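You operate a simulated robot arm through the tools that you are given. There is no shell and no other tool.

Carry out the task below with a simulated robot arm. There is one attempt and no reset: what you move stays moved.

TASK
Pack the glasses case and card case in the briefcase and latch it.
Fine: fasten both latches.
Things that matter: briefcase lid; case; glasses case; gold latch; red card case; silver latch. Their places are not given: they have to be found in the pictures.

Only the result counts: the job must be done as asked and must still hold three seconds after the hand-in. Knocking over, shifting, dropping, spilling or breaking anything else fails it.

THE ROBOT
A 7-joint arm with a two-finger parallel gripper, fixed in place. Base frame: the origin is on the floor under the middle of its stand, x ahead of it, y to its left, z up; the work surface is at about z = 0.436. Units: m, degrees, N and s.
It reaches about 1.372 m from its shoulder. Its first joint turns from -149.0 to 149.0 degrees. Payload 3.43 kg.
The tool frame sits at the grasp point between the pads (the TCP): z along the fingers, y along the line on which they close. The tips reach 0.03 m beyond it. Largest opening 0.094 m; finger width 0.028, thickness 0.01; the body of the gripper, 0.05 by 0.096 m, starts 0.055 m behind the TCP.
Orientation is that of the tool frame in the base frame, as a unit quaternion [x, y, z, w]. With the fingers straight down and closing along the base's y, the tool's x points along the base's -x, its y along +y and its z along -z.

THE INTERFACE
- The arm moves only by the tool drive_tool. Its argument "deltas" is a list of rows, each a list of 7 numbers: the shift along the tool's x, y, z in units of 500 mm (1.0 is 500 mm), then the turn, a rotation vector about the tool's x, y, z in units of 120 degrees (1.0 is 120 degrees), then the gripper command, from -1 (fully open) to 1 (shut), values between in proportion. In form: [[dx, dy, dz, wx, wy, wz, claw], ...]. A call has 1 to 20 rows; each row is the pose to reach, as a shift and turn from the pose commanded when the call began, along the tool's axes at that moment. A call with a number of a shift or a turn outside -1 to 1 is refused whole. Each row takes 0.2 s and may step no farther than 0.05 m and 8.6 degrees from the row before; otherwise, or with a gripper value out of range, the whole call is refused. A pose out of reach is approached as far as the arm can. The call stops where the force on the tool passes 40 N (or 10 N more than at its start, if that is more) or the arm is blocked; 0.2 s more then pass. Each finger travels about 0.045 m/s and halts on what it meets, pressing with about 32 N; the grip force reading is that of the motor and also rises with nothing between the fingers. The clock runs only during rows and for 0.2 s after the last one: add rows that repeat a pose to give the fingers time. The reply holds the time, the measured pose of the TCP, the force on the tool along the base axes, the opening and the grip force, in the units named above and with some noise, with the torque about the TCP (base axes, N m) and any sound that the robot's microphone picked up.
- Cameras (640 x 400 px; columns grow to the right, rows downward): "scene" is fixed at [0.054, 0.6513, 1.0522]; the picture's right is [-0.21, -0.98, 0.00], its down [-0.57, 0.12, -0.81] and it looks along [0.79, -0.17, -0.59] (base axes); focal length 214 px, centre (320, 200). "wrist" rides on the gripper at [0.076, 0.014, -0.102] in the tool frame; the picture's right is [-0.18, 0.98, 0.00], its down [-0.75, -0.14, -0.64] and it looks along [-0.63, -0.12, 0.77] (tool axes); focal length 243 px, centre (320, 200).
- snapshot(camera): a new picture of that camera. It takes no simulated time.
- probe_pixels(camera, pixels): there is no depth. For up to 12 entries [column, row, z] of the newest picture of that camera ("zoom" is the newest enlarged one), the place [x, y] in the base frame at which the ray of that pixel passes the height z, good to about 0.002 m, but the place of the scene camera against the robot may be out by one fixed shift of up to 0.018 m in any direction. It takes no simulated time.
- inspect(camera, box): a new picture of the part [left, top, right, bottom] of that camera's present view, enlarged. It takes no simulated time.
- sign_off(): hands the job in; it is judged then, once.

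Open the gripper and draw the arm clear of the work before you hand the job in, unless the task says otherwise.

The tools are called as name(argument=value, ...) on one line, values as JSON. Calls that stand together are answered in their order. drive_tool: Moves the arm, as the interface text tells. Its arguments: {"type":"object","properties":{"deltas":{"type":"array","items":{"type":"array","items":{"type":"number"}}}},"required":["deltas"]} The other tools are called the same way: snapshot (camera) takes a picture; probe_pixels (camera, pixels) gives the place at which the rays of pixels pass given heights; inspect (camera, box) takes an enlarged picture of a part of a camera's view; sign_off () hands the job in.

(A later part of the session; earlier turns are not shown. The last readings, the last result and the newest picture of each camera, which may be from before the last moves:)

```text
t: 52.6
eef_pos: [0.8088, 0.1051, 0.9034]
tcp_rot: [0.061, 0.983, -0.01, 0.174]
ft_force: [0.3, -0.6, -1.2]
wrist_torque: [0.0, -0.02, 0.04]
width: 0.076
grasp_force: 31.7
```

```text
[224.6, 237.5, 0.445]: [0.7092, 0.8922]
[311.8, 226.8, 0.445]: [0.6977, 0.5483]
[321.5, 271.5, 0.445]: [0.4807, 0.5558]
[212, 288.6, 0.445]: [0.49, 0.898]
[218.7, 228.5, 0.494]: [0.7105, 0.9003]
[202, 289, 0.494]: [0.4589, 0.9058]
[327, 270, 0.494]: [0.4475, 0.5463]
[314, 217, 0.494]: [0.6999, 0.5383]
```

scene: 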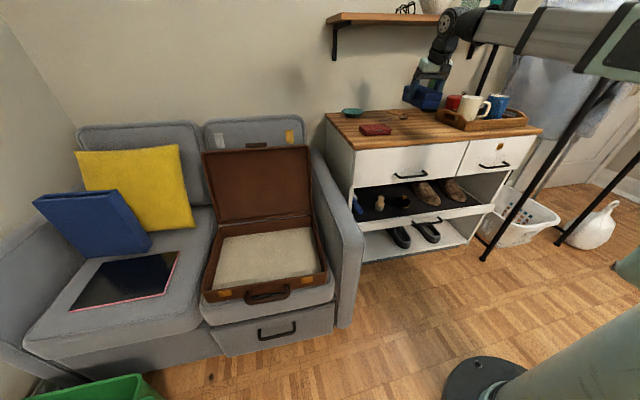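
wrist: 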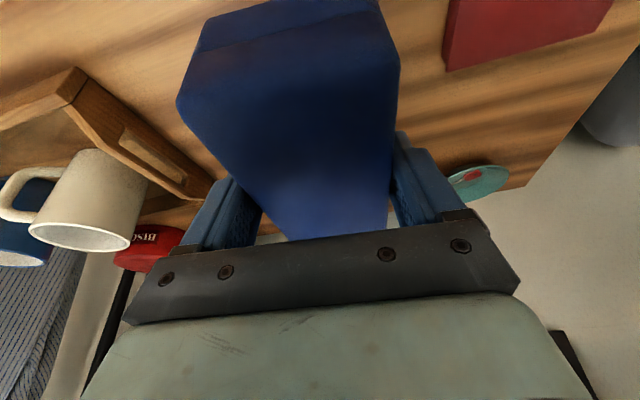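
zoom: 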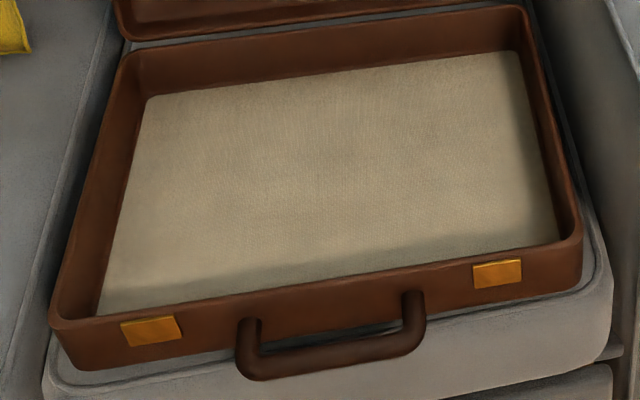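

The body spans x≈0.45–0.71, y≈0.54–0.90 (yaw ≈ −1.7°). I carry the blue case toward the briefcase at z≈0.90, first half of the way, undoing 5° of yaw.

drive_tool(deltas=[[0.04, 0.0731, -0.0146, -0.0016, 0, -0.0044, 0.9], [0.08, 0.1463, -0.0291, -0.0032, 0, -0.0087, 0.9], [0.12, 0.2194, -0.0437, -0.0048, 0, -0.0131, 0.9], [0.16, 0.2925, -0.0582, -0.0064, 0, -0.0174, 0.9], [0.2, 0.3657, -0.0728, -0.0079, 0, -0.0218, 0.9], [0.24, 0.4388, -0.0873, -0.0095, 0, -0.0261, 0.9], [0.28, 0.5119, -0.1019, -0.0111, 0, -0.0305, 0.9], [0.32, 0.5851, -0.1164, -0.0127, 0, -0.0348, 0.9], [0.36, 0.6582, -0.131, -0.0143, 0, -0.0392, 0.9]])

snapshot(camera="scene")

```text
t: 54.6
eef_pos: [0.6615, 0.457, 0.9035]
tcp_rot: [0.018, 0.985, -0.003, 0.173]
ft_force: [-1.2, -0.9, -1.3]
wrist_torque: [-0.04, 0.01, 0.0]
width: 0.0757
grasp_force: 31.7
```

```text
taken
```

scene: 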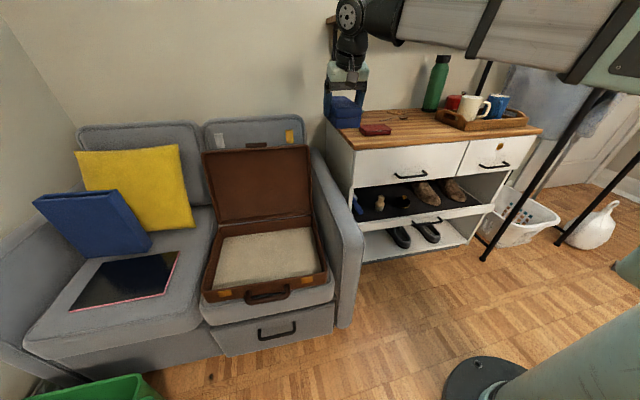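

On track. I go on to above the right part of the briefcase (0.572, 0.65) and come down to z≈0.60.

drive_tool(deltas=[[0.0358, 0.0633, 0.0047, 0, 0, 0, 0.9], [0.0716, 0.1265, 0.0094, 0, 0, 0, 0.9], [0.1075, 0.1898, 0.0141, 0, 0, 0, 0.9], [0.1433, 0.253, 0.0188, 0, 0, 0, 0.9], [0.1791, 0.3163, 0.0235, 0, 0, 0, 0.9], [0.2149, 0.3795, 0.0282, 0, 0, 0, 0.9], [0.2393, 0.3795, 0.0953, 0, 0, 0, 0.9], [0.2638, 0.3795, 0.1625, 0, 0, 0, 0.9], [0.2882, 0.3795, 0.2296, 0, 0, 0, 0.9], [0.3126, 0.3795, 0.2967, 0, 0, 0, 0.9], [0.337, 0.3795, 0.3638, 0, 0, 0, 0.9], [0.3615, 0.3795, 0.431, 0, 0, 0, 0.9], [0.3859, 0.3795, 0.4981, 0, 0, 0, 0.9]])

snapshot(camera="scene")

snapshot(camera="wrist")

```text
t: 57.4
eef_pos: [0.5708, 0.6483, 0.6025]
tcp_rot: [0.018, 0.985, -0.003, 0.173]
ft_force: [0.2, -0.3, -1.3]
wrist_torque: [-0.01, 0.02, 0.01]
width: 0.0757
grasp_force: 32.4
```

```text
taken
```

scene: 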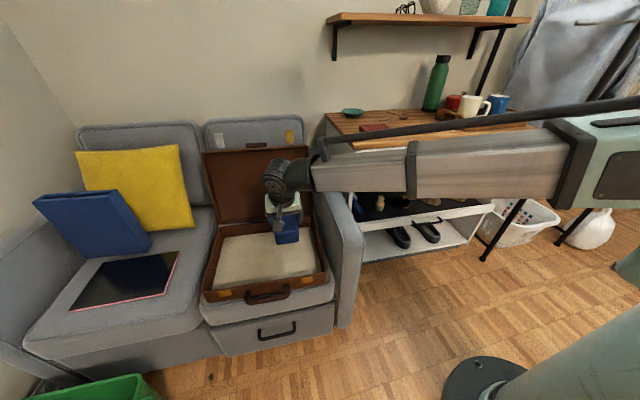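

```text
taken
```

wrist: 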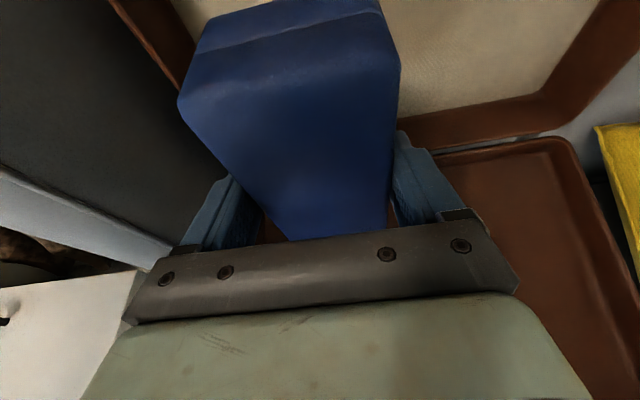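

I zoom in on both views to check blue case clearance to the walls before lowering.

inspect(camera="scene", box=[190, 195, 340, 310])

probe_pixels(camera="wrist", pixels=[[190, 85, 0.494], [150, 30, 0.494], [400, 125, 0.494], [540, 95, 0.494], [395, 122, 0.445], [540, 92, 0.445]])

```text
3.48 times, centred on (265, 252) of scene
```

zoom: 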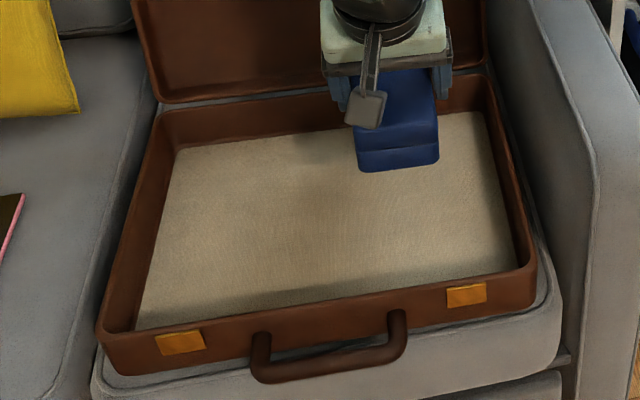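

```text
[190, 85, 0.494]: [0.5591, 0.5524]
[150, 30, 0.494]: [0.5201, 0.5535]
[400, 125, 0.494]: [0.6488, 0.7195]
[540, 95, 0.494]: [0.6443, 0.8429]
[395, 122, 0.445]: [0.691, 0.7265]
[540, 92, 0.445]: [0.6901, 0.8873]
```

Clearances are fine (inner right wall y≈0.553, back wall x≈0.69). I shift +12 mm in y and lower to z≈0.49.

drive_tool(deltas=[[0.0192, 0.012, 0.0528, 0, 0, 0, 0.9], [0.0385, 0.024, 0.1057, 0, 0, 0, 0.9], [0.0578, 0.024, 0.1586, 0, 0, 0, 0.9], [0.077, 0.024, 0.2114, 0, 0, 0, 0.9]])

inspect(camera="scene", box=[190, 195, 340, 310])

```text
t: 58.4
eef_pos: [0.5736, 0.6588, 0.4881]
tcp_rot: [0.018, 0.985, -0.003, 0.173]
ft_force: [-1.4, 0.7, -1.7]
wrist_torque: [0.02, 0.03, 0.0]
width: 0.0756
grasp_force: 32.1
```

```text
3.48 times, centred on (265, 252) of scene
```

zoom: 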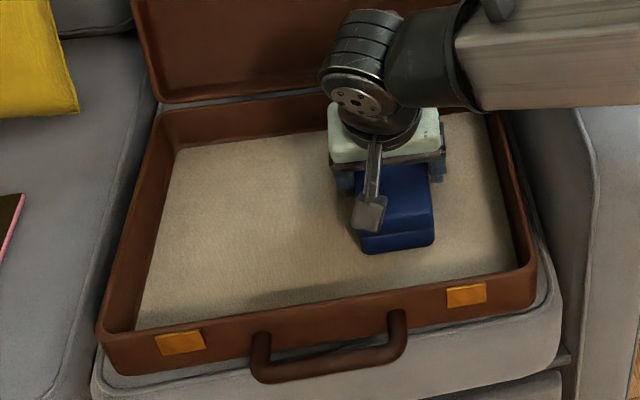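

No contact yet. I lower in 2 mm steps, watching the vertical force.

drive_tool(deltas=[[0.0014, 0, 0.0038, 0, 0, 0, 0.9], [0.0027, 0, 0.0075, 0, 0, 0, 0.9], [0.0041, 0, 0.0113, 0, 0, 0, 0.9]])

```text
t: 59.2
eef_pos: [0.573, 0.6595, 0.4858]
tcp_rot: [0.016, 0.984, -0.002, 0.176]
ft_force: [5.6, -1.7, 28.0]
wrist_torque: [-0.64, -0.26, 0.13]
width: 0.0762
grasp_force: 31.9
```

Contact with the floor (28 N). I back up 3 mm and open the gripper.

drive_tool(deltas=[[-0.0021, 0, -0.0056, 0, 0, 0, 0.9], [-0.0021, 0, -0.0056, 0, 0, 0, 0.3], [-0.0021, 0, -0.0056, 0, 0, 0, -0.5], [-0.0021, 0, -0.0056, 0, 0, 0, -1], [-0.0021, 0, -0.0056, 0, 0, 0, -1]])

inspect(camera="scene", box=[190, 195, 340, 310])

```text
t: 60.4
eef_pos: [0.5721, 0.66, 0.4852]
tcp_rot: [0.017, 0.985, -0.003, 0.173]
ft_force: [-0.4, -0.5, -0.4]
wrist_torque: [-0.02, 0.0, 0.0]
width: 0.094
grasp_force: 0.0
```

```text
3.48 times, centred on (265, 252) of scene
```

zoom: 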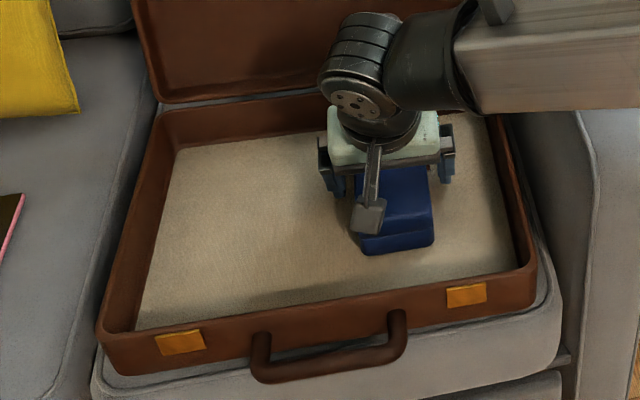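

The blue case is placed. I retreat straight up, then untilt the tool to vertical.

drive_tool(deltas=[[-0.0274, 0, -0.0752, 0, 0, 0, -1], [-0.0547, 0, -0.1504, 0, 0, 0, -1], [-0.0821, 0, -0.2255, 0, 0, 0, -1], [-0.1094, 0, -0.3007, 0, 0.0278, 0, -1], [-0.1368, 0, -0.3759, 0, 0.0556, 0, -1], [-0.1642, 0, -0.4511, 0, 0.0833, 0, -1], [-0.1915, 0, -0.5262, 0, 0.1111, 0, -1], [-0.2189, 0, -0.6014, 0, 0.1389, 0, -1], [-0.2462, 0, -0.6766, 0, 0.1667, 0, -1]])

snapshot(camera="scene")

snapshot(camera="wrist")

```text
t: 62.4
eef_pos: [0.5732, 0.6593, 0.8482]
tcp_rot: [0.017, 1.0, 0.0, -0.001]
ft_force: [-0.3, -0.3, 0.7]
wrist_torque: [-0.01, 0.0, 0.0]
width: 0.0938
grasp_force: 0.1
```

```text
taken
```

scene: 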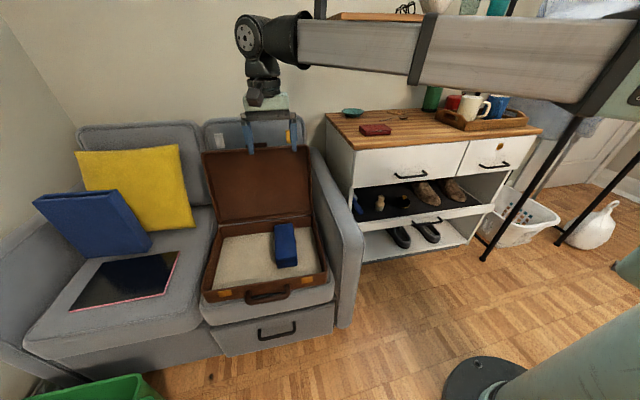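

```text
taken
```

wrist: 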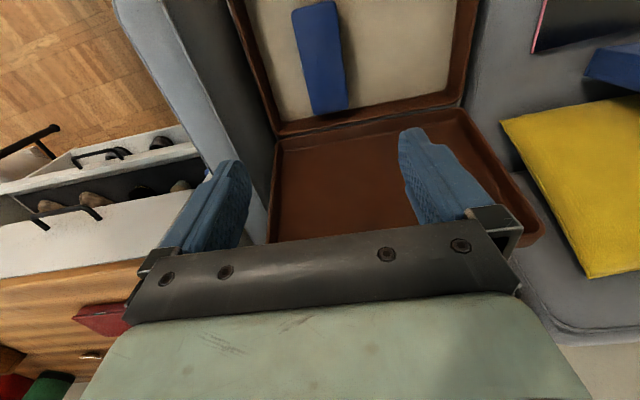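

Blue sits in the case. I move to a spot in front of the red case (0.70, 0.30, 0.90) while yawing 88.5° so the jaws will close along x.

drive_tool(deltas=[[-0.0233, -0.0592, -0.0083, 0, 0, -0.0615, -1], [-0.0465, -0.1185, -0.0167, 0, 0, -0.1229, -1], [-0.0698, -0.1777, -0.025, 0, 0, -0.1844, -1], [-0.093, -0.2369, -0.0333, 0, 0, -0.2458, -1], [-0.1163, -0.2961, -0.0417, 0, 0, -0.3073, -1], [-0.1395, -0.3554, -0.05, 0, 0, -0.3688, -1], [-0.1628, -0.4146, -0.0583, 0, 0, -0.4302, -1], [-0.186, -0.4738, -0.0667, 0, 0, -0.4917, -1], [-0.2093, -0.533, -0.075, 0, 0, -0.5531, -1], [-0.2325, -0.5923, -0.0833, 0, 0, -0.6146, -1], [-0.2558, -0.6515, -0.0917, 0, 0, -0.676, -1], [-0.279, -0.7107, -0.1, 0, 0, -0.7375, -1]])

snapshot(camera="wrist")

snapshot(camera="scene")

```text
t: 65.0
eef_pos: [0.7004, 0.2982, 0.8971]
tcp_rot: [-0.685, 0.728, 0.001, 0.0]
ft_force: [-0.1, -0.3, -0.2]
wrist_torque: [0.0, -0.02, -0.02]
width: 0.0942
grasp_force: 0.0
```

```text
taken
```

wrist: 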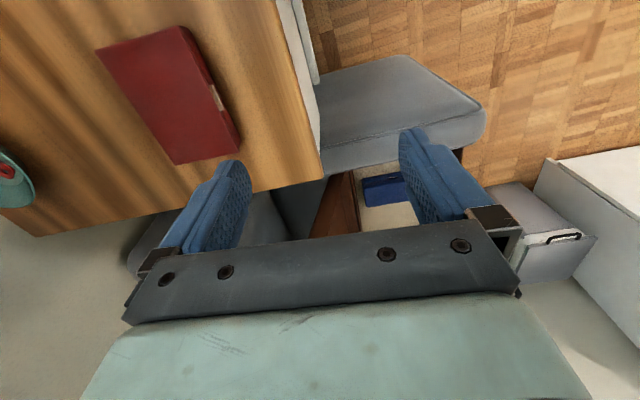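

```text
taken
```

scene: 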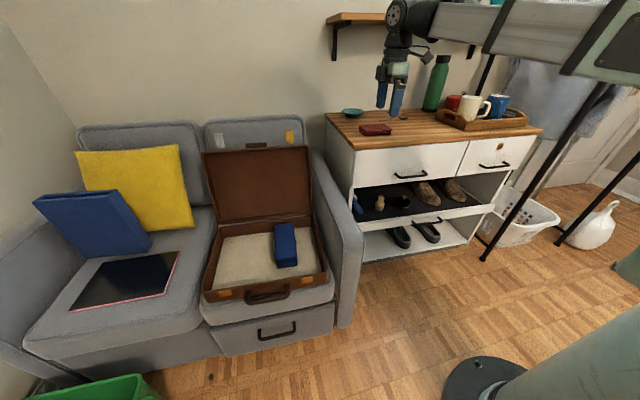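

The red case is at (170,95) in the wrist view. I enlarge and probe its top corners.

inspect(camera="wrist", box=[80, 10, 270, 180])

```text
2.35 times, centred on (175, 95) of wrist
```

zoom: 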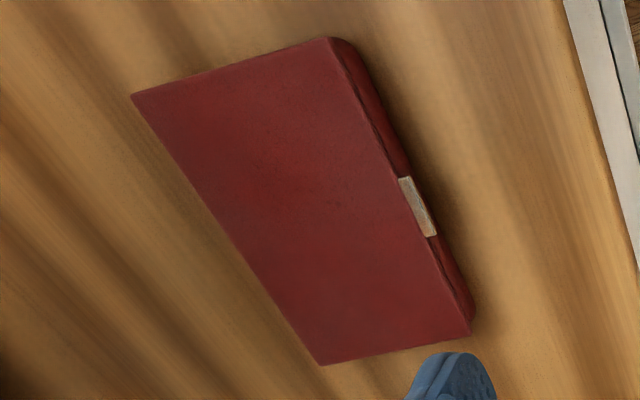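

I probe these corners at the lid height.

probe_pixels(camera="wrist", pixels=[[95, 50.3, 0.787], [179.3, 26.1, 0.787], [238.8, 151.6, 0.787], [175.9, 165.2, 0.787], [216.3, 97.1, 0.778], [95, 50.3, 0.78], [179.3, 26.1, 0.78], [238.8, 151.6, 0.78], [175.9, 165.2, 0.78]])

```text
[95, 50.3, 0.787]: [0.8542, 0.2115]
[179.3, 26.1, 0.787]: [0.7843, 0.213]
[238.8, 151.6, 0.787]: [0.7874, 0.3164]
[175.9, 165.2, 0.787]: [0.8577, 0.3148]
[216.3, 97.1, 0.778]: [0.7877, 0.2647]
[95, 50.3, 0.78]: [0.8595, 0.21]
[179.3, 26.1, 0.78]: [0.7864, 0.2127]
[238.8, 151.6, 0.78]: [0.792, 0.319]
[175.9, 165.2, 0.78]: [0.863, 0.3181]
```

Red: x 0.786–0.858, y 0.212–0.317, centre ≈(0.822,0.264). I lower to z≈0.84 and slide forward above it.

drive_tool(deltas=[[0, 0, 0.06, 0, 0, 0, -1], [0, 0, 0.114, 0, 0, 0, -1], [0.0132, -0.0622, 0.114, 0, 0, 0, -1], [0.0264, -0.1243, 0.114, 0, 0, 0, -1], [0.0396, -0.1865, 0.114, 0, 0, 0, -1], [0.0528, -0.2487, 0.114, 0, 0, 0, -1]])

snapshot(camera="wrist")

snapshot(camera="scene")

```text
t: 66.4
eef_pos: [0.8232, 0.265, 0.8421]
tcp_rot: [-0.685, 0.729, 0.0, -0.001]
ft_force: [-0.5, 0.5, 0.6]
wrist_torque: [-0.01, -0.03, 0.01]
width: 0.0937
grasp_force: 0.1
```

```text
taken
```

wrist: 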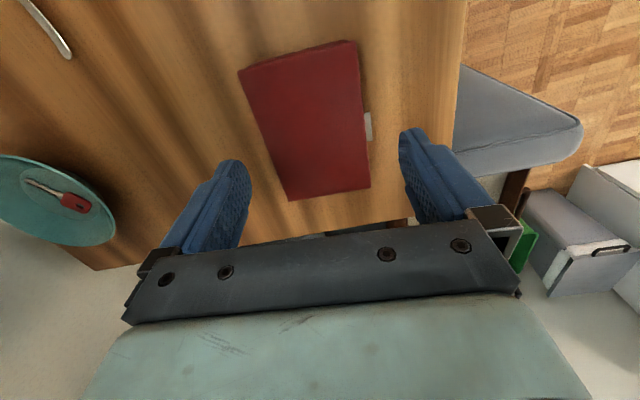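

```text
taken
```

scene: 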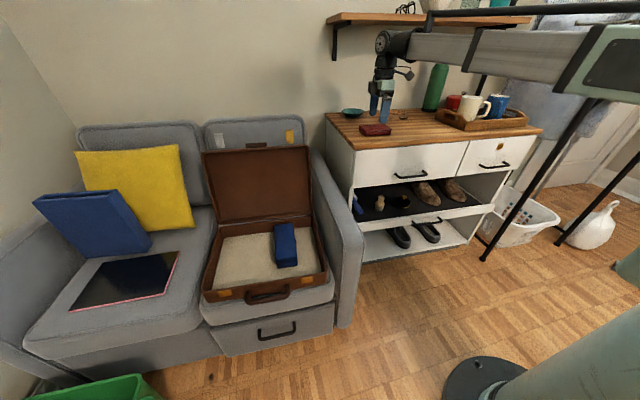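

No contact with the shelf. I re-probe the red corners in this nearer view to fine-align.

probe_pixels(camera="wrist", pixels=[[240, 71, 0.785], [356, 42, 0.785], [370, 187, 0.785], [290, 200, 0.785]])

inspect(camera="wrist", box=[200, 20, 440, 220])

```text
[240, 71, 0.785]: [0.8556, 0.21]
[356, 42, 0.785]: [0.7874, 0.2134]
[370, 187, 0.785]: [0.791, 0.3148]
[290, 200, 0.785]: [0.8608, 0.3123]
```

```text
2.00 times, centred on (320, 120) of wrist
```

zoom: 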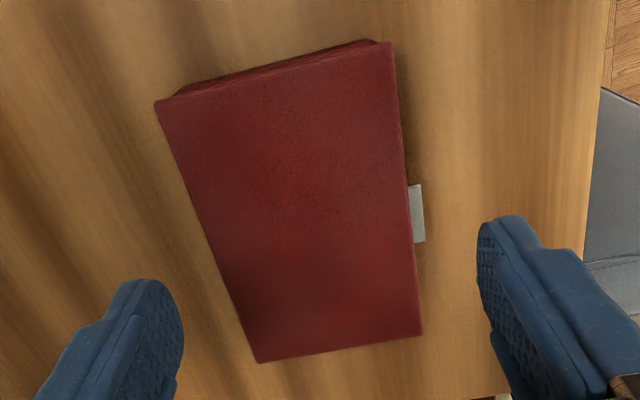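

Alignment is good (centre x≈0.8235). I descend to z≈0.796 and then close.

drive_tool(deltas=[[0, 0, 0.032, 0, 0, 0, -1], [0, 0, 0.064, 0, 0, 0, -1], [0, 0, 0.092, 0, 0, 0, -1], [0, 0, 0.092, 0, 0, 0, -0.6], [0, 0, 0.092, 0, 0, 0, -0.2], [0, 0, 0.092, 0, 0, 0, 0.3], [0, 0, 0.092, 0, 0, 0, 0.9], [0, 0, 0.092, 0, 0, 0, 0.9]])

inspect(camera="scene", box=[330, 60, 470, 155])

snapshot(camera="wrist")

```text
t: 68.2
eef_pos: [0.8227, 0.2659, 0.794]
tcp_rot: [-0.685, 0.729, 0.0, -0.001]
ft_force: [-0.4, 0.7, -0.7]
wrist_torque: [0.03, -0.09, 0.07]
width: 0.0781
grasp_force: 31.8
```

```text
4.21 times, centred on (400, 108) of scene
```

zoom: 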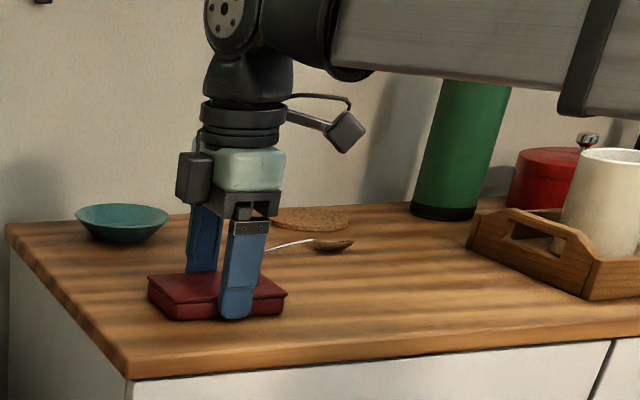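

```text
taken
```

wrist: 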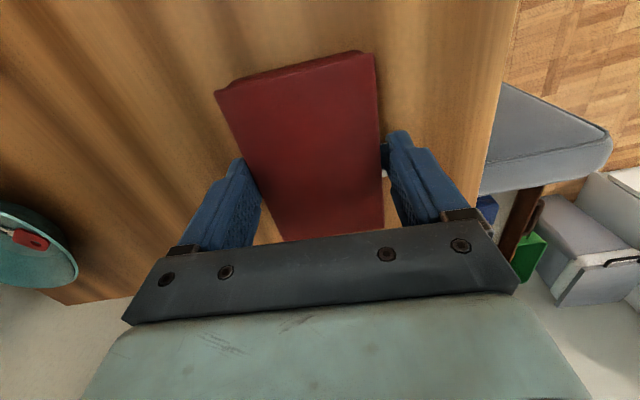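

Gripped at 0.078. I lift 5 cm, then draw back from under the shelf side toward the robot.

drive_tool(deltas=[[0, 0, -0.03, 0, 0, 0, 0.9], [0, 0, -0.065, 0, 0, 0, 0.9], [0, 0, -0.1, 0, 0, 0, 0.9], [-0.0263, 0.0618, -0.11, 0, 0, 0, 0.9], [-0.0525, 0.1235, -0.13, 0, 0, 0, 0.9], [-0.0788, 0.1853, -0.15, 0, 0, 0, 0.9], [-0.105, 0.247, -0.17, 0, 0, 0, 0.9]])

snapshot(camera="scene")

snapshot(camera="wrist")

```text
t: 69.8
eef_pos: [0.703, 0.3234, 0.8792]
tcp_rot: [-0.685, 0.729, 0.0, 0.0]
ft_force: [0.5, 0.6, -1.5]
wrist_torque: [0.03, -0.03, 0.01]
width: 0.078
grasp_force: 32.4
```

```text
taken
```

scene: 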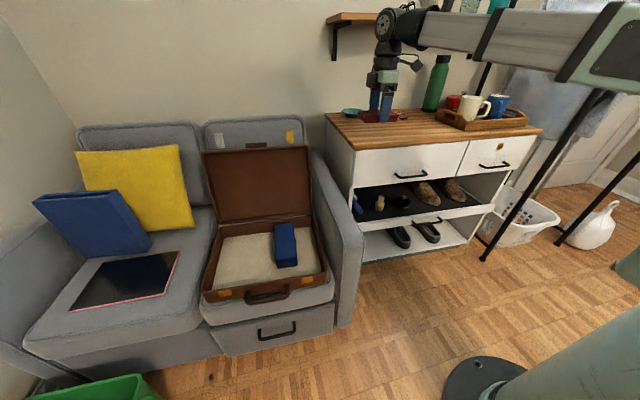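

```text
taken
```

wrist: 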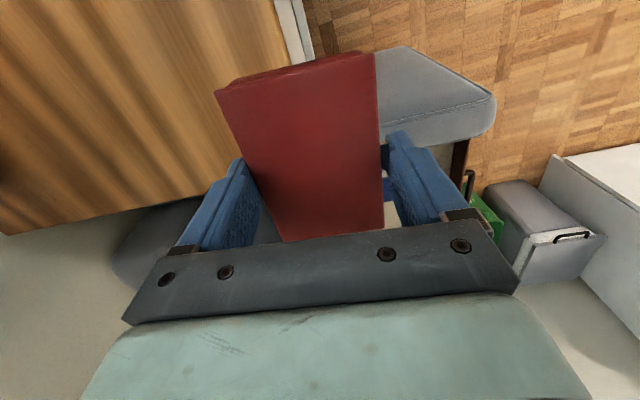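

The red card case is held. I carry it across at z≈0.90 to above the left half of the briefcase (0.575, 0.80).

drive_tool(deltas=[[-0.078, 0.0262, -0.01, 0, 0, 0, 0.9], [-0.1561, 0.0524, -0.02, 0, 0, 0, 0.9], [-0.2341, 0.0785, -0.03, 0, 0, 0, 0.9], [-0.3121, 0.1047, -0.04, 0, 0, 0, 0.9], [-0.3901, 0.1309, -0.04, 0, 0, 0, 0.9], [-0.4682, 0.1571, -0.04, 0, 0, 0, 0.9], [-0.5462, 0.1832, -0.04, 0, 0, 0, 0.9], [-0.6242, 0.2094, -0.04, 0, 0, 0, 0.9], [-0.7022, 0.2356, -0.04, 0, 0, 0, 0.9], [-0.7803, 0.2618, -0.04, 0, 0, 0, 0.9], [-0.8583, 0.2879, -0.04, 0, 0, 0, 0.9], [-0.9363, 0.3141, -0.04, 0, 0, 0, 0.9]])

snapshot(camera="scene")

snapshot(camera="wrist")

```text
t: 72.4
eef_pos: [0.5757, 0.8051, 0.8984]
tcp_rot: [-0.684, 0.729, 0.0, 0.0]
ft_force: [0.3, -0.3, -1.0]
wrist_torque: [-0.01, 0.01, 0.0]
width: 0.078
grasp_force: 32.0
```

```text
taken
```

scene: 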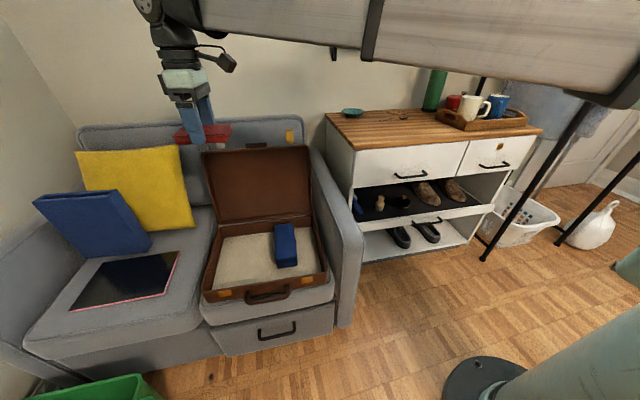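

```text
taken
```

wrist: 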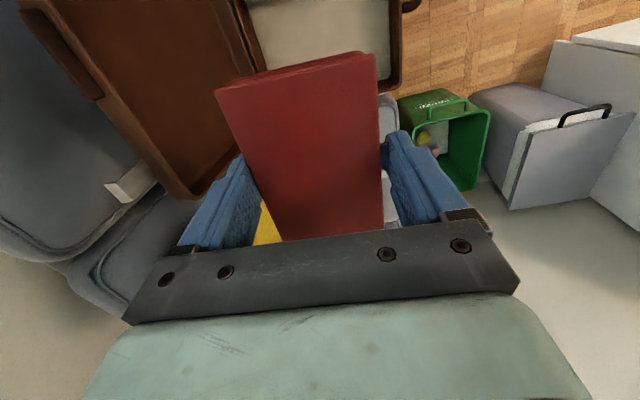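

Above the left half. I descend to z≈0.60, then check.

drive_tool(deltas=[[0, 0, 0.075, 0, 0, 0, 0.9], [0, 0, 0.15, 0, 0, 0, 0.9], [0, 0, 0.225, 0, 0, 0, 0.9], [0, 0, 0.3, 0, 0, 0, 0.9], [0, 0, 0.375, 0, 0, 0, 0.9], [0, 0, 0.45, 0, 0, 0, 0.9], [0, 0, 0.525, 0, 0, 0, 0.9], [0, 0, 0.6, 0, 0, 0, 0.9]])

snapshot(camera="scene")

inspect(camera="scene", box=[170, 160, 350, 310])

snapshot(camera="wrist")

```text
t: 74.2
eef_pos: [0.5728, 0.8043, 0.6]
tcp_rot: [-0.684, 0.729, 0.0, -0.001]
ft_force: [-0.3, -1.5, -0.1]
wrist_torque: [0.0, 0.03, -0.05]
width: 0.0779
grasp_force: 32.0
```

```text
taken
```

scene: 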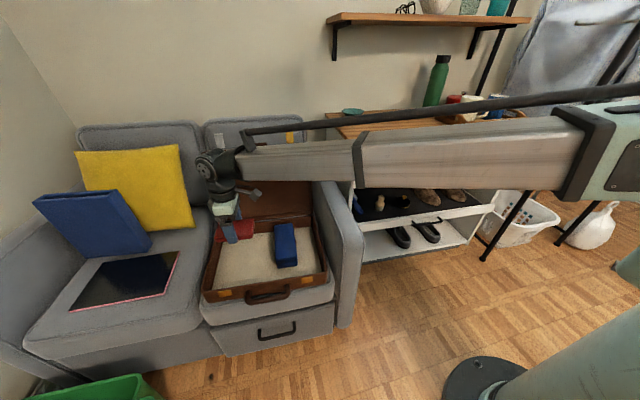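

```text
2.67 times, centred on (260, 235) of scene
```

zoom: 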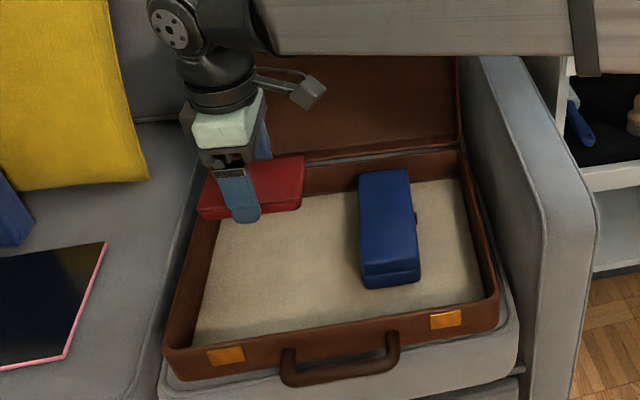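

```text
taken
```

wrist: 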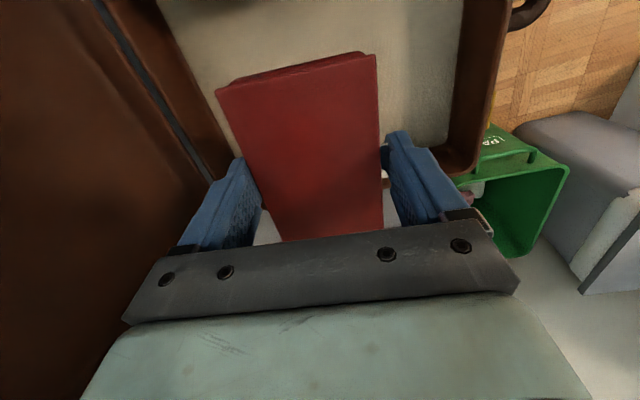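

Clear of the walls and lid. I lower to z≈0.482.

drive_tool(deltas=[[0, 0, 0.06, 0, 0, 0, 0.9], [0, 0, 0.12, 0, 0, 0, 0.9], [0, 0, 0.18, 0, 0, 0, 0.9], [0, 0, 0.236, 0, 0, 0, 0.9]])

inspect(camera="scene", box=[170, 160, 350, 310])

```text
t: 75.2
eef_pos: [0.5738, 0.804, 0.483]
tcp_rot: [-0.685, 0.729, 0.0, -0.001]
ft_force: [0.5, 0.5, -1.6]
wrist_torque: [-0.01, 0.03, 0.02]
width: 0.0776
grasp_force: 31.8
```

```text
2.67 times, centred on (260, 235) of scene
```

zoom: 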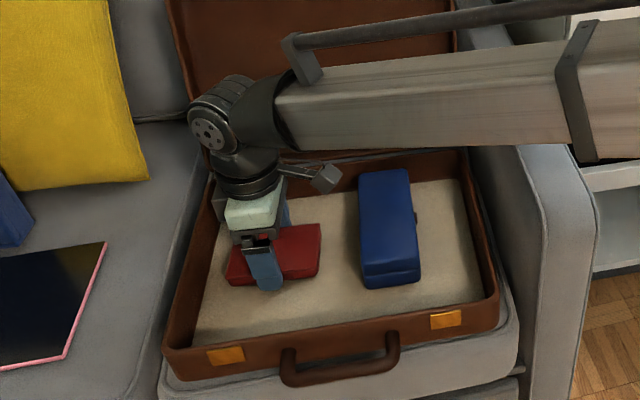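

Nearly on the floor. I lower in 2 mm steps until contact.

drive_tool(deltas=[[0, 0, 0.004, 0, 0, 0, 0.9], [0, 0, 0.008, 0, 0, 0, 0.9], [0, 0, 0.012, 0, 0, 0, 0.9]])

```text
t: 76.0
eef_pos: [0.5728, 0.8032, 0.4778]
tcp_rot: [-0.686, 0.728, 0.0, 0.0]
ft_force: [-5.0, -1.6, 21.6]
wrist_torque: [-0.45, -0.43, 0.24]
width: 0.0777
grasp_force: 32.2
```

Contact (21.6 N). I relieve 2 mm and open.

drive_tool(deltas=[[0, 0, -0.003, 0, 0, 0, 0.9], [0, 0, -0.003, 0, 0, 0, 0.3], [0, 0, -0.003, 0, 0, 0, -0.5], [0, 0, -0.003, 0, 0, 0, -1], [0, 0, -0.003, 0, 0, 0, -1]])

inspect(camera="scene", box=[170, 160, 350, 310])

```text
t: 77.2
eef_pos: [0.5735, 0.801, 0.4757]
tcp_rot: [-0.685, 0.729, -0.001, 0.0]
ft_force: [1.0, 0.4, -0.3]
wrist_torque: [0.0, 0.0, -0.01]
width: 0.094
grasp_force: 0.1
```

```text
2.67 times, centred on (260, 235) of scene
```

zoom: 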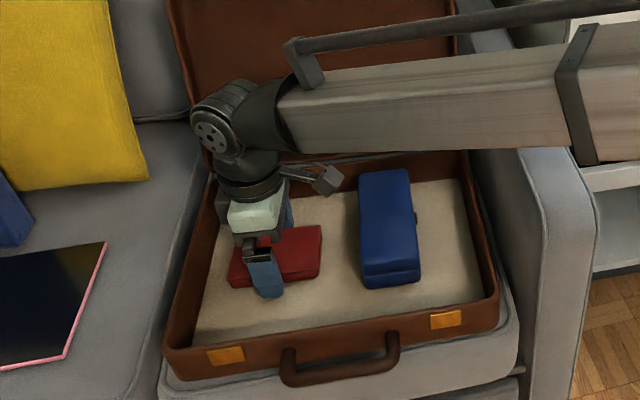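

Both cases are in. I retreat straight up to z≈0.9.

drive_tool(deltas=[[0, 0, -0.085, 0, 0, 0, -1], [0, 0, -0.17, 0, 0, 0, -1], [0, 0, -0.255, 0, 0, 0, -1], [0, 0, -0.34, 0, 0, 0, -1], [0, 0, -0.425, 0, 0, 0, -1], [0, 0, -0.51, 0, 0, 0, -1], [0, 0, -0.595, 0, 0, 0, -1], [0, 0, -0.68, 0, 0, 0, -1], [0, 0, -0.765, 0, 0, 0, -1], [0, 0, -0.85, 0, 0, 0, -1]])

inspect(camera="scene", box=[170, 120, 350, 310])

```text
t: 79.4
eef_pos: [0.5719, 0.8047, 0.903]
tcp_rot: [-0.685, 0.729, -0.001, -0.001]
ft_force: [0.7, 0.6, 0.3]
wrist_torque: [-0.02, 0.0, 0.04]
width: 0.0942
grasp_force: 0.1
```

```text
2.11 times, centred on (260, 215) of scene
```

zoom: 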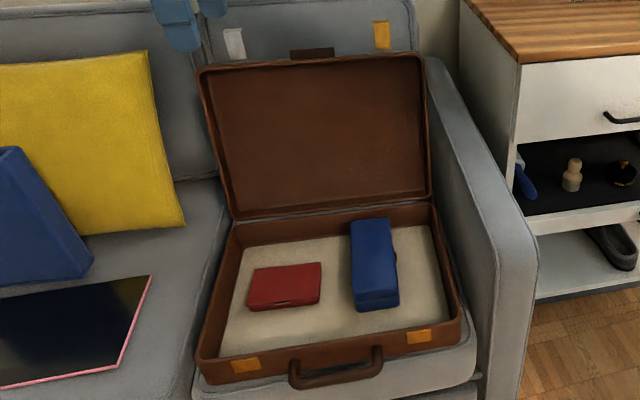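

Both cases lie inside with room to spare. I yaw back and go to a viewing pose near (0.62, 0.62, 0.93) to locate the gold hasp on the open lid.

drive_tool(deltas=[[0.033, -0.0108, -0.0055, 0, 0, 0.0655, -1], [0.0661, -0.0216, -0.0109, 0, 0, 0.1311, -1], [0.0991, -0.0323, -0.0164, 0, 0, 0.1966, -1], [0.1321, -0.0431, -0.0218, 0, 0, 0.2621, -1], [0.1652, -0.0539, -0.0273, 0, 0, 0.3277, -1], [0.1982, -0.0647, -0.0327, 0, 0, 0.3932, -1], [0.2312, -0.0755, -0.0382, 0, 0, 0.4587, -0.7], [0.2642, -0.0862, -0.0436, 0, 0, 0.5242, -0.4], [0.2973, -0.097, -0.0491, 0, 0, 0.5898, -0.1], [0.3303, -0.1078, -0.0545, 0, 0, 0.6553, -0.1], [0.3633, -0.1186, -0.06, 0, 0, 0.7208, -0.1]])

snapshot(camera="wrist")

inspect(camera="scene", box=[180, 110, 340, 220])

```text
t: 81.8
eef_pos: [0.6205, 0.6195, 0.9327]
tcp_rot: [0.003, 1.0, 0.0, 0.0]
ft_force: [-0.6, -0.7, 0.4]
wrist_torque: [0.0, -0.01, 0.01]
width: 0.0517
grasp_force: 0.0
```

```text
taken
```

wrist: 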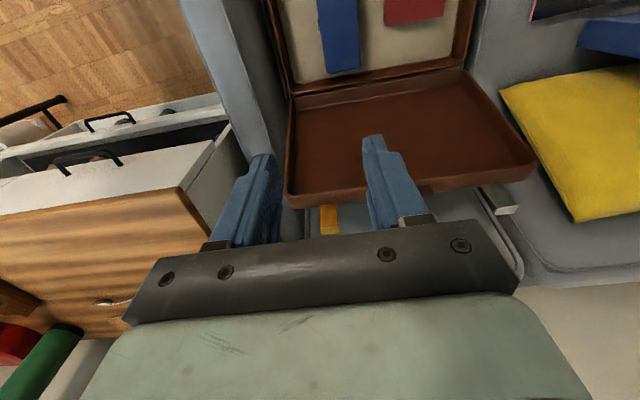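

```text
3.64 times, centred on (260, 165) of scene
```

zoom: 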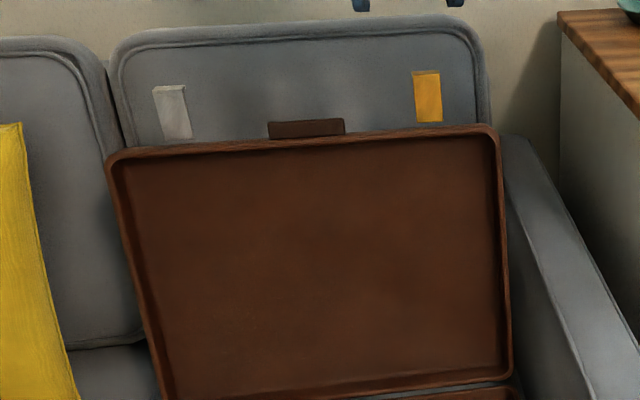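

The gold hasp is partly hidden by the palm at (328,220). I back off 0.1 m in x for a clear view.

drive_tool(deltas=[[0.08, 0, 0, 0, 0, 0, -0.1], [0.16, 0, 0, 0, 0, 0, -0.1], [0.22, 0, 0, 0, 0, 0, -0.1]])

inspect(camera="wrist", box=[280, 130, 440, 250])

snapshot(camera="wrist")

```text
t: 82.6
eef_pos: [0.5142, 0.6196, 0.9313]
tcp_rot: [0.001, 1.0, -0.001, 0.0]
ft_force: [0.2, -0.4, 0.7]
wrist_torque: [-0.01, 0.02, -0.01]
width: 0.0518
grasp_force: 0.1
```

```text
3.33 times, centred on (360, 190) of wrist
```

zoom: 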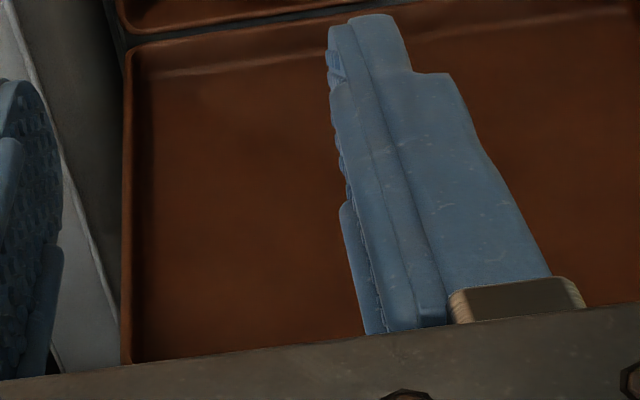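

```text
taken
```

wrist: 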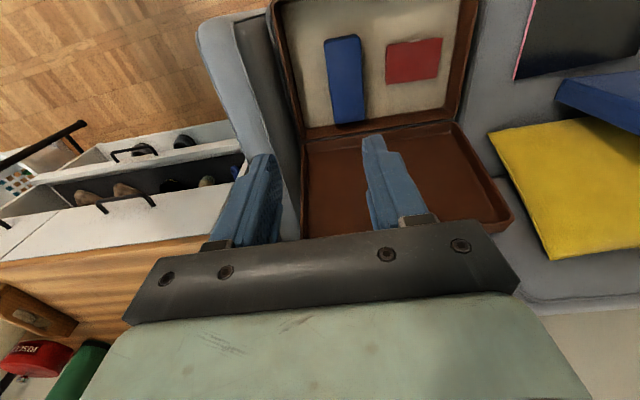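

I go forward instead, to x≈0.70, so the hasp appears above the palm in view.

drive_tool(deltas=[[-0.075, 0, 0, 0, 0, 0, -0.1], [-0.15, 0, 0, 0, 0, 0, -0.1], [-0.225, 0, 0, 0, 0, 0, -0.1], [-0.3, 0, 0, 0, 0, 0, -0.1], [-0.37, 0, 0, 0, 0, 0, -0.1]])

snapshot(camera="wrist")

inspect(camera="wrist", box=[240, 100, 416, 210])

```text
t: 83.8
eef_pos: [0.6982, 0.6158, 0.93]
tcp_rot: [0.002, 1.0, 0.0, 0.001]
ft_force: [-1.1, -1.0, 0.9]
wrist_torque: [0.01, 0.0, -0.02]
width: 0.0516
grasp_force: 0.0
```

```text
taken
```

wrist: 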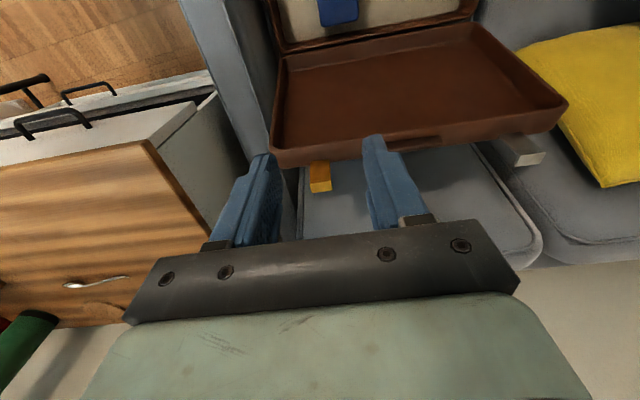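

```text
3.64 times, centred on (328, 155) of wrist
```

zoom: 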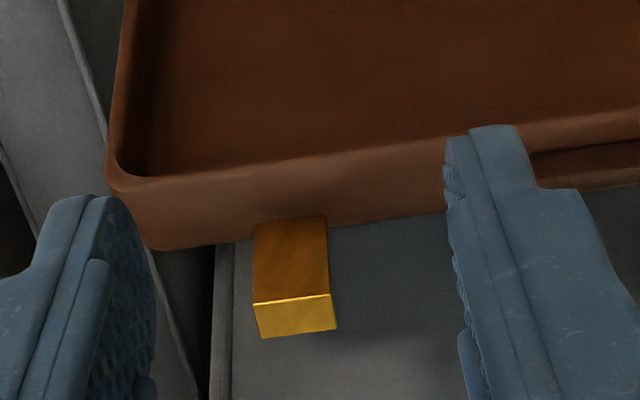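

Rough triangulation puts the gold hasp's hinge end near (0.78, 0.60, 0.76). I move closer (0.71, 0.60, 0.87) for a second, more accurate view.

drive_tool(deltas=[[-0.012, -0.016, 0.06, 0, 0, 0, -0.1], [-0.024, -0.032, 0.12, 0, 0, 0, -0.1]])

inspect(camera="wrist", box=[240, 110, 416, 220])

inspect(camera="scene", box=[240, 90, 340, 160])

```text
t: 84.4
eef_pos: [0.7111, 0.6021, 0.8701]
tcp_rot: [0.001, 1.0, 0.0, 0.0]
ft_force: [0.0, 0.3, -0.2]
wrist_torque: [0.01, 0.02, 0.02]
width: 0.0516
grasp_force: 0.1
```

```text
3.64 times, centred on (328, 165) of wrist
```

zoom: 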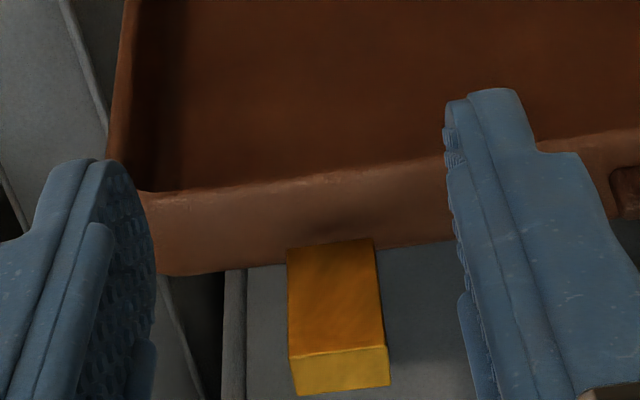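

```text
5.71 times, centred on (290, 125) of scene
```

zoom: 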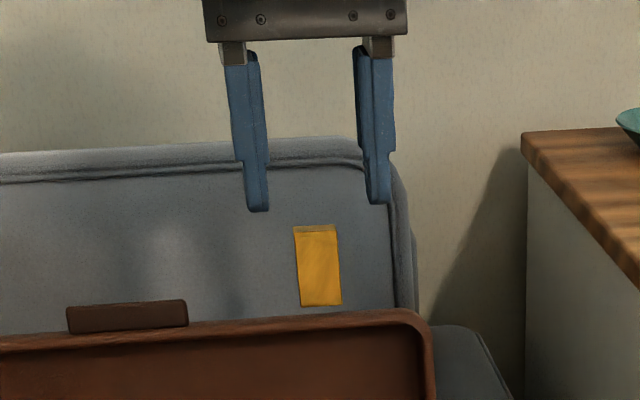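

Two wrist views agree: hinge (0.784, 0.7535), knee (0.788, 0.797), y≈0.5995, so the lid is at ≈104°. I move over it, lower to z≈0.80 and pinch the hasp.

drive_tool(deltas=[[-0.078, -0.0026, 0, 0, 0, 0, -0.1], [-0.156, -0.0052, 0, 0, 0, 0, -0.1], [-0.156, -0.0052, 0.07, 0, 0, 0, -0.1], [-0.156, -0.0052, 0.14, 0, 0, 0, -0.1], [-0.156, -0.0052, 0.14, 0, 0, 0, 0.3], [-0.156, -0.0052, 0.14, 0, 0, 0, 0.6], [-0.156, -0.0052, 0.14, 0, 0, 0, 0.9], [-0.156, -0.0052, 0.14, 0, 0, 0, 0.9]])

snapshot(camera="wrist")

inspect(camera="scene", box=[200, 80, 340, 180])

```text
t: 86.2
eef_pos: [0.7869, 0.5998, 0.8034]
tcp_rot: [0.001, 1.0, 0.0, 0.0]
ft_force: [1.0, 8.0, 0.0]
wrist_torque: [0.18, -0.08, 0.03]
width: 0.0301
grasp_force: 32.1
```

```text
taken
```

wrist: 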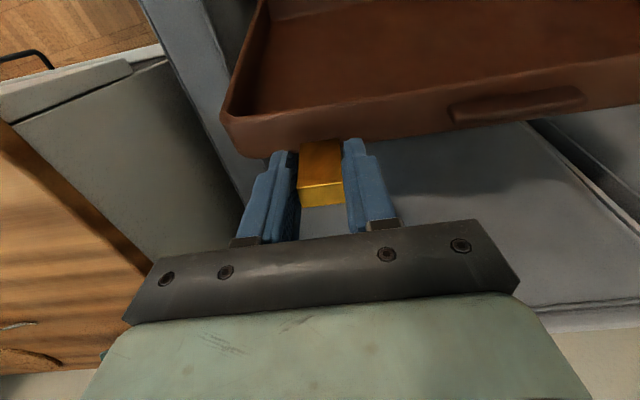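

```text
4.00 times, centred on (270, 130) of scene
```

zoom: 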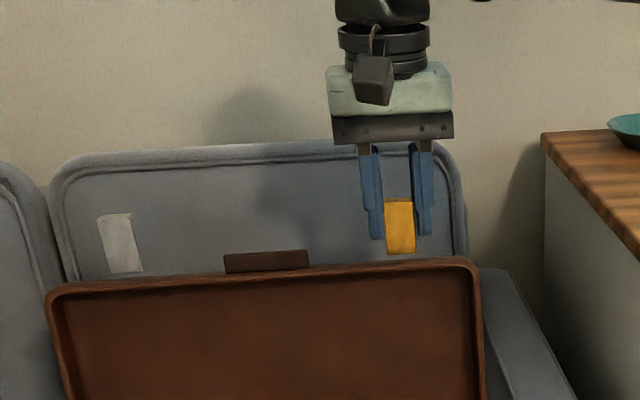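

The hasp is pinched. I now swing the lid forward 35° around the rear hinge with the tool rotating along.

drive_tool(deltas=[[0.054, 0.004, -0.0122, 0, -0.0417, 0, 0.9], [0.1086, 0.006, -0.0198, 0, -0.0833, 0, 0.9], [0.1638, 0.008, -0.0226, 0, -0.125, 0, 0.9], [0.219, 0.009, -0.0206, 0, -0.1667, 0, 0.9], [0.2738, 0.0105, -0.0136, 0, -0.2083, 0, 0.9], [0.3278, 0.012, -0.002, 0, -0.25, 0, 0.9], [0.3806, 0.0135, 0.0142, 0, -0.2917, 0, 0.9]])

snapshot(camera="scene")

snapshot(camera="wrist")

```text
t: 87.8
eef_pos: [0.5961, 0.6048, 0.7934]
tcp_rot: [0.002, 0.954, -0.001, 0.3]
ft_force: [1.4, 8.4, -3.0]
wrist_torque: [-0.06, 0.05, 0.27]
width: 0.03
grasp_force: 32.4
```

```text
taken
```

scene: 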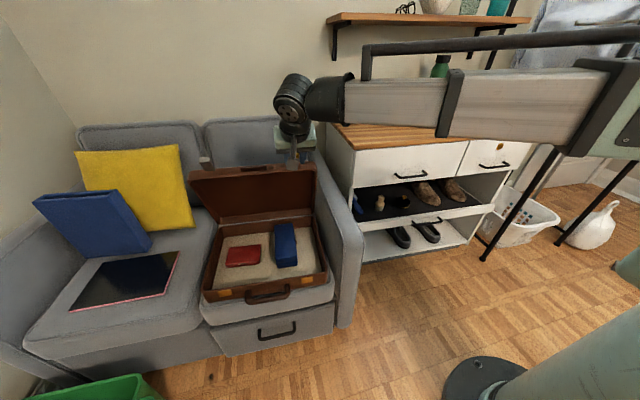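

```text
taken
```

wrist: 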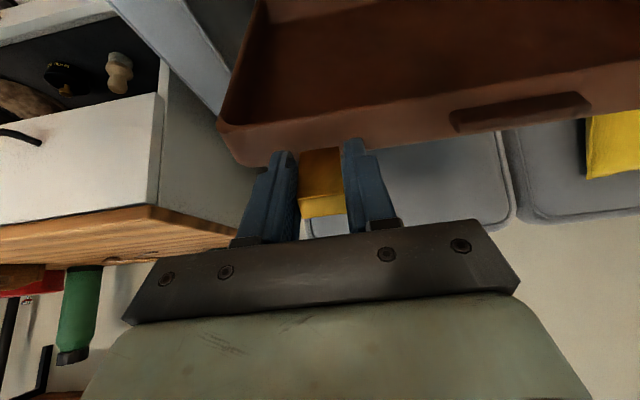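

The lid follows smoothly with almost no force. I continue another 35° (lid to ≈34°).

drive_tool(deltas=[[0.0539, 0.004, -0.0123, 0, -0.0417, 0, 0.9], [0.1086, 0.0055, -0.0199, 0, -0.0833, 0, 0.9], [0.1638, 0.007, -0.0227, 0, -0.125, 0, 0.9], [0.219, 0.008, -0.0206, 0, -0.1667, 0, 0.9], [0.274, 0.0095, -0.0136, 0, -0.2083, 0, 0.9], [0.3279, 0.0105, -0.0021, 0, -0.25, 0, 0.9], [0.3808, 0.0115, 0.0142, 0, -0.2917, 0, 0.9]])

snapshot(camera="scene")

snapshot(camera="wrist")

```text
t: 89.4
eef_pos: [0.4434, 0.6121, 0.6779]
tcp_rot: [0.0, 0.819, 0.001, 0.573]
ft_force: [5.2, -4.3, -4.2]
wrist_torque: [-0.06, -0.41, -0.16]
width: 0.03
grasp_force: 32.5
```

```text
taken
```

scene: 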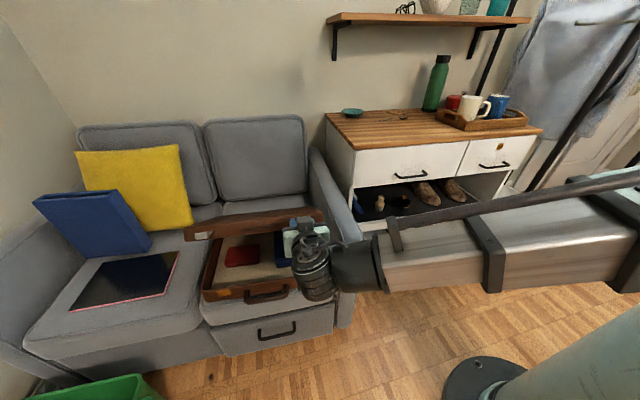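

```text
taken
```

wrist: 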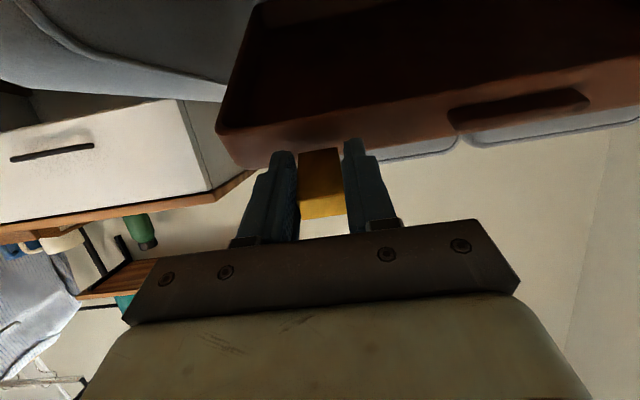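

Lid is at about 34°. I continue 20° more with the tool turning along (fingers to horizontal).

drive_tool(deltas=[[0.0539, 0, -0.0117, 0, -0.0417, 0, 0.9], [0.1085, 0, -0.0186, 0, -0.0833, 0, 0.9], [0.1635, 0, -0.0207, 0, -0.125, 0, 0.9], [0.2187, 0, -0.0179, 0, -0.1667, 0, 0.9]])

snapshot(camera="scene")

snapshot(camera="wrist")

```text
t: 90.4
eef_pos: [0.4001, 0.6103, 0.5799]
tcp_rot: [0.0, 0.707, 0.0, 0.707]
ft_force: [-7.2, 3.1, 1.8]
wrist_torque: [-0.12, -0.51, 0.01]
width: 0.0297
grasp_force: 32.3
```

```text
taken
```

scene: 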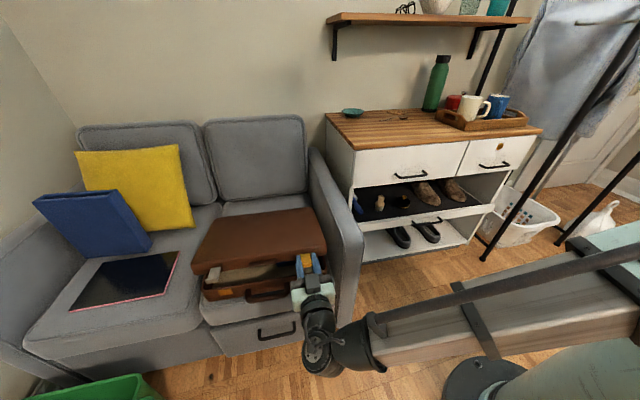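

```text
taken
```

wrist: 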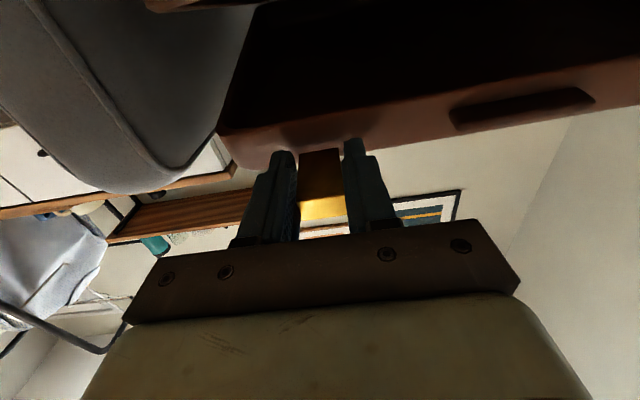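

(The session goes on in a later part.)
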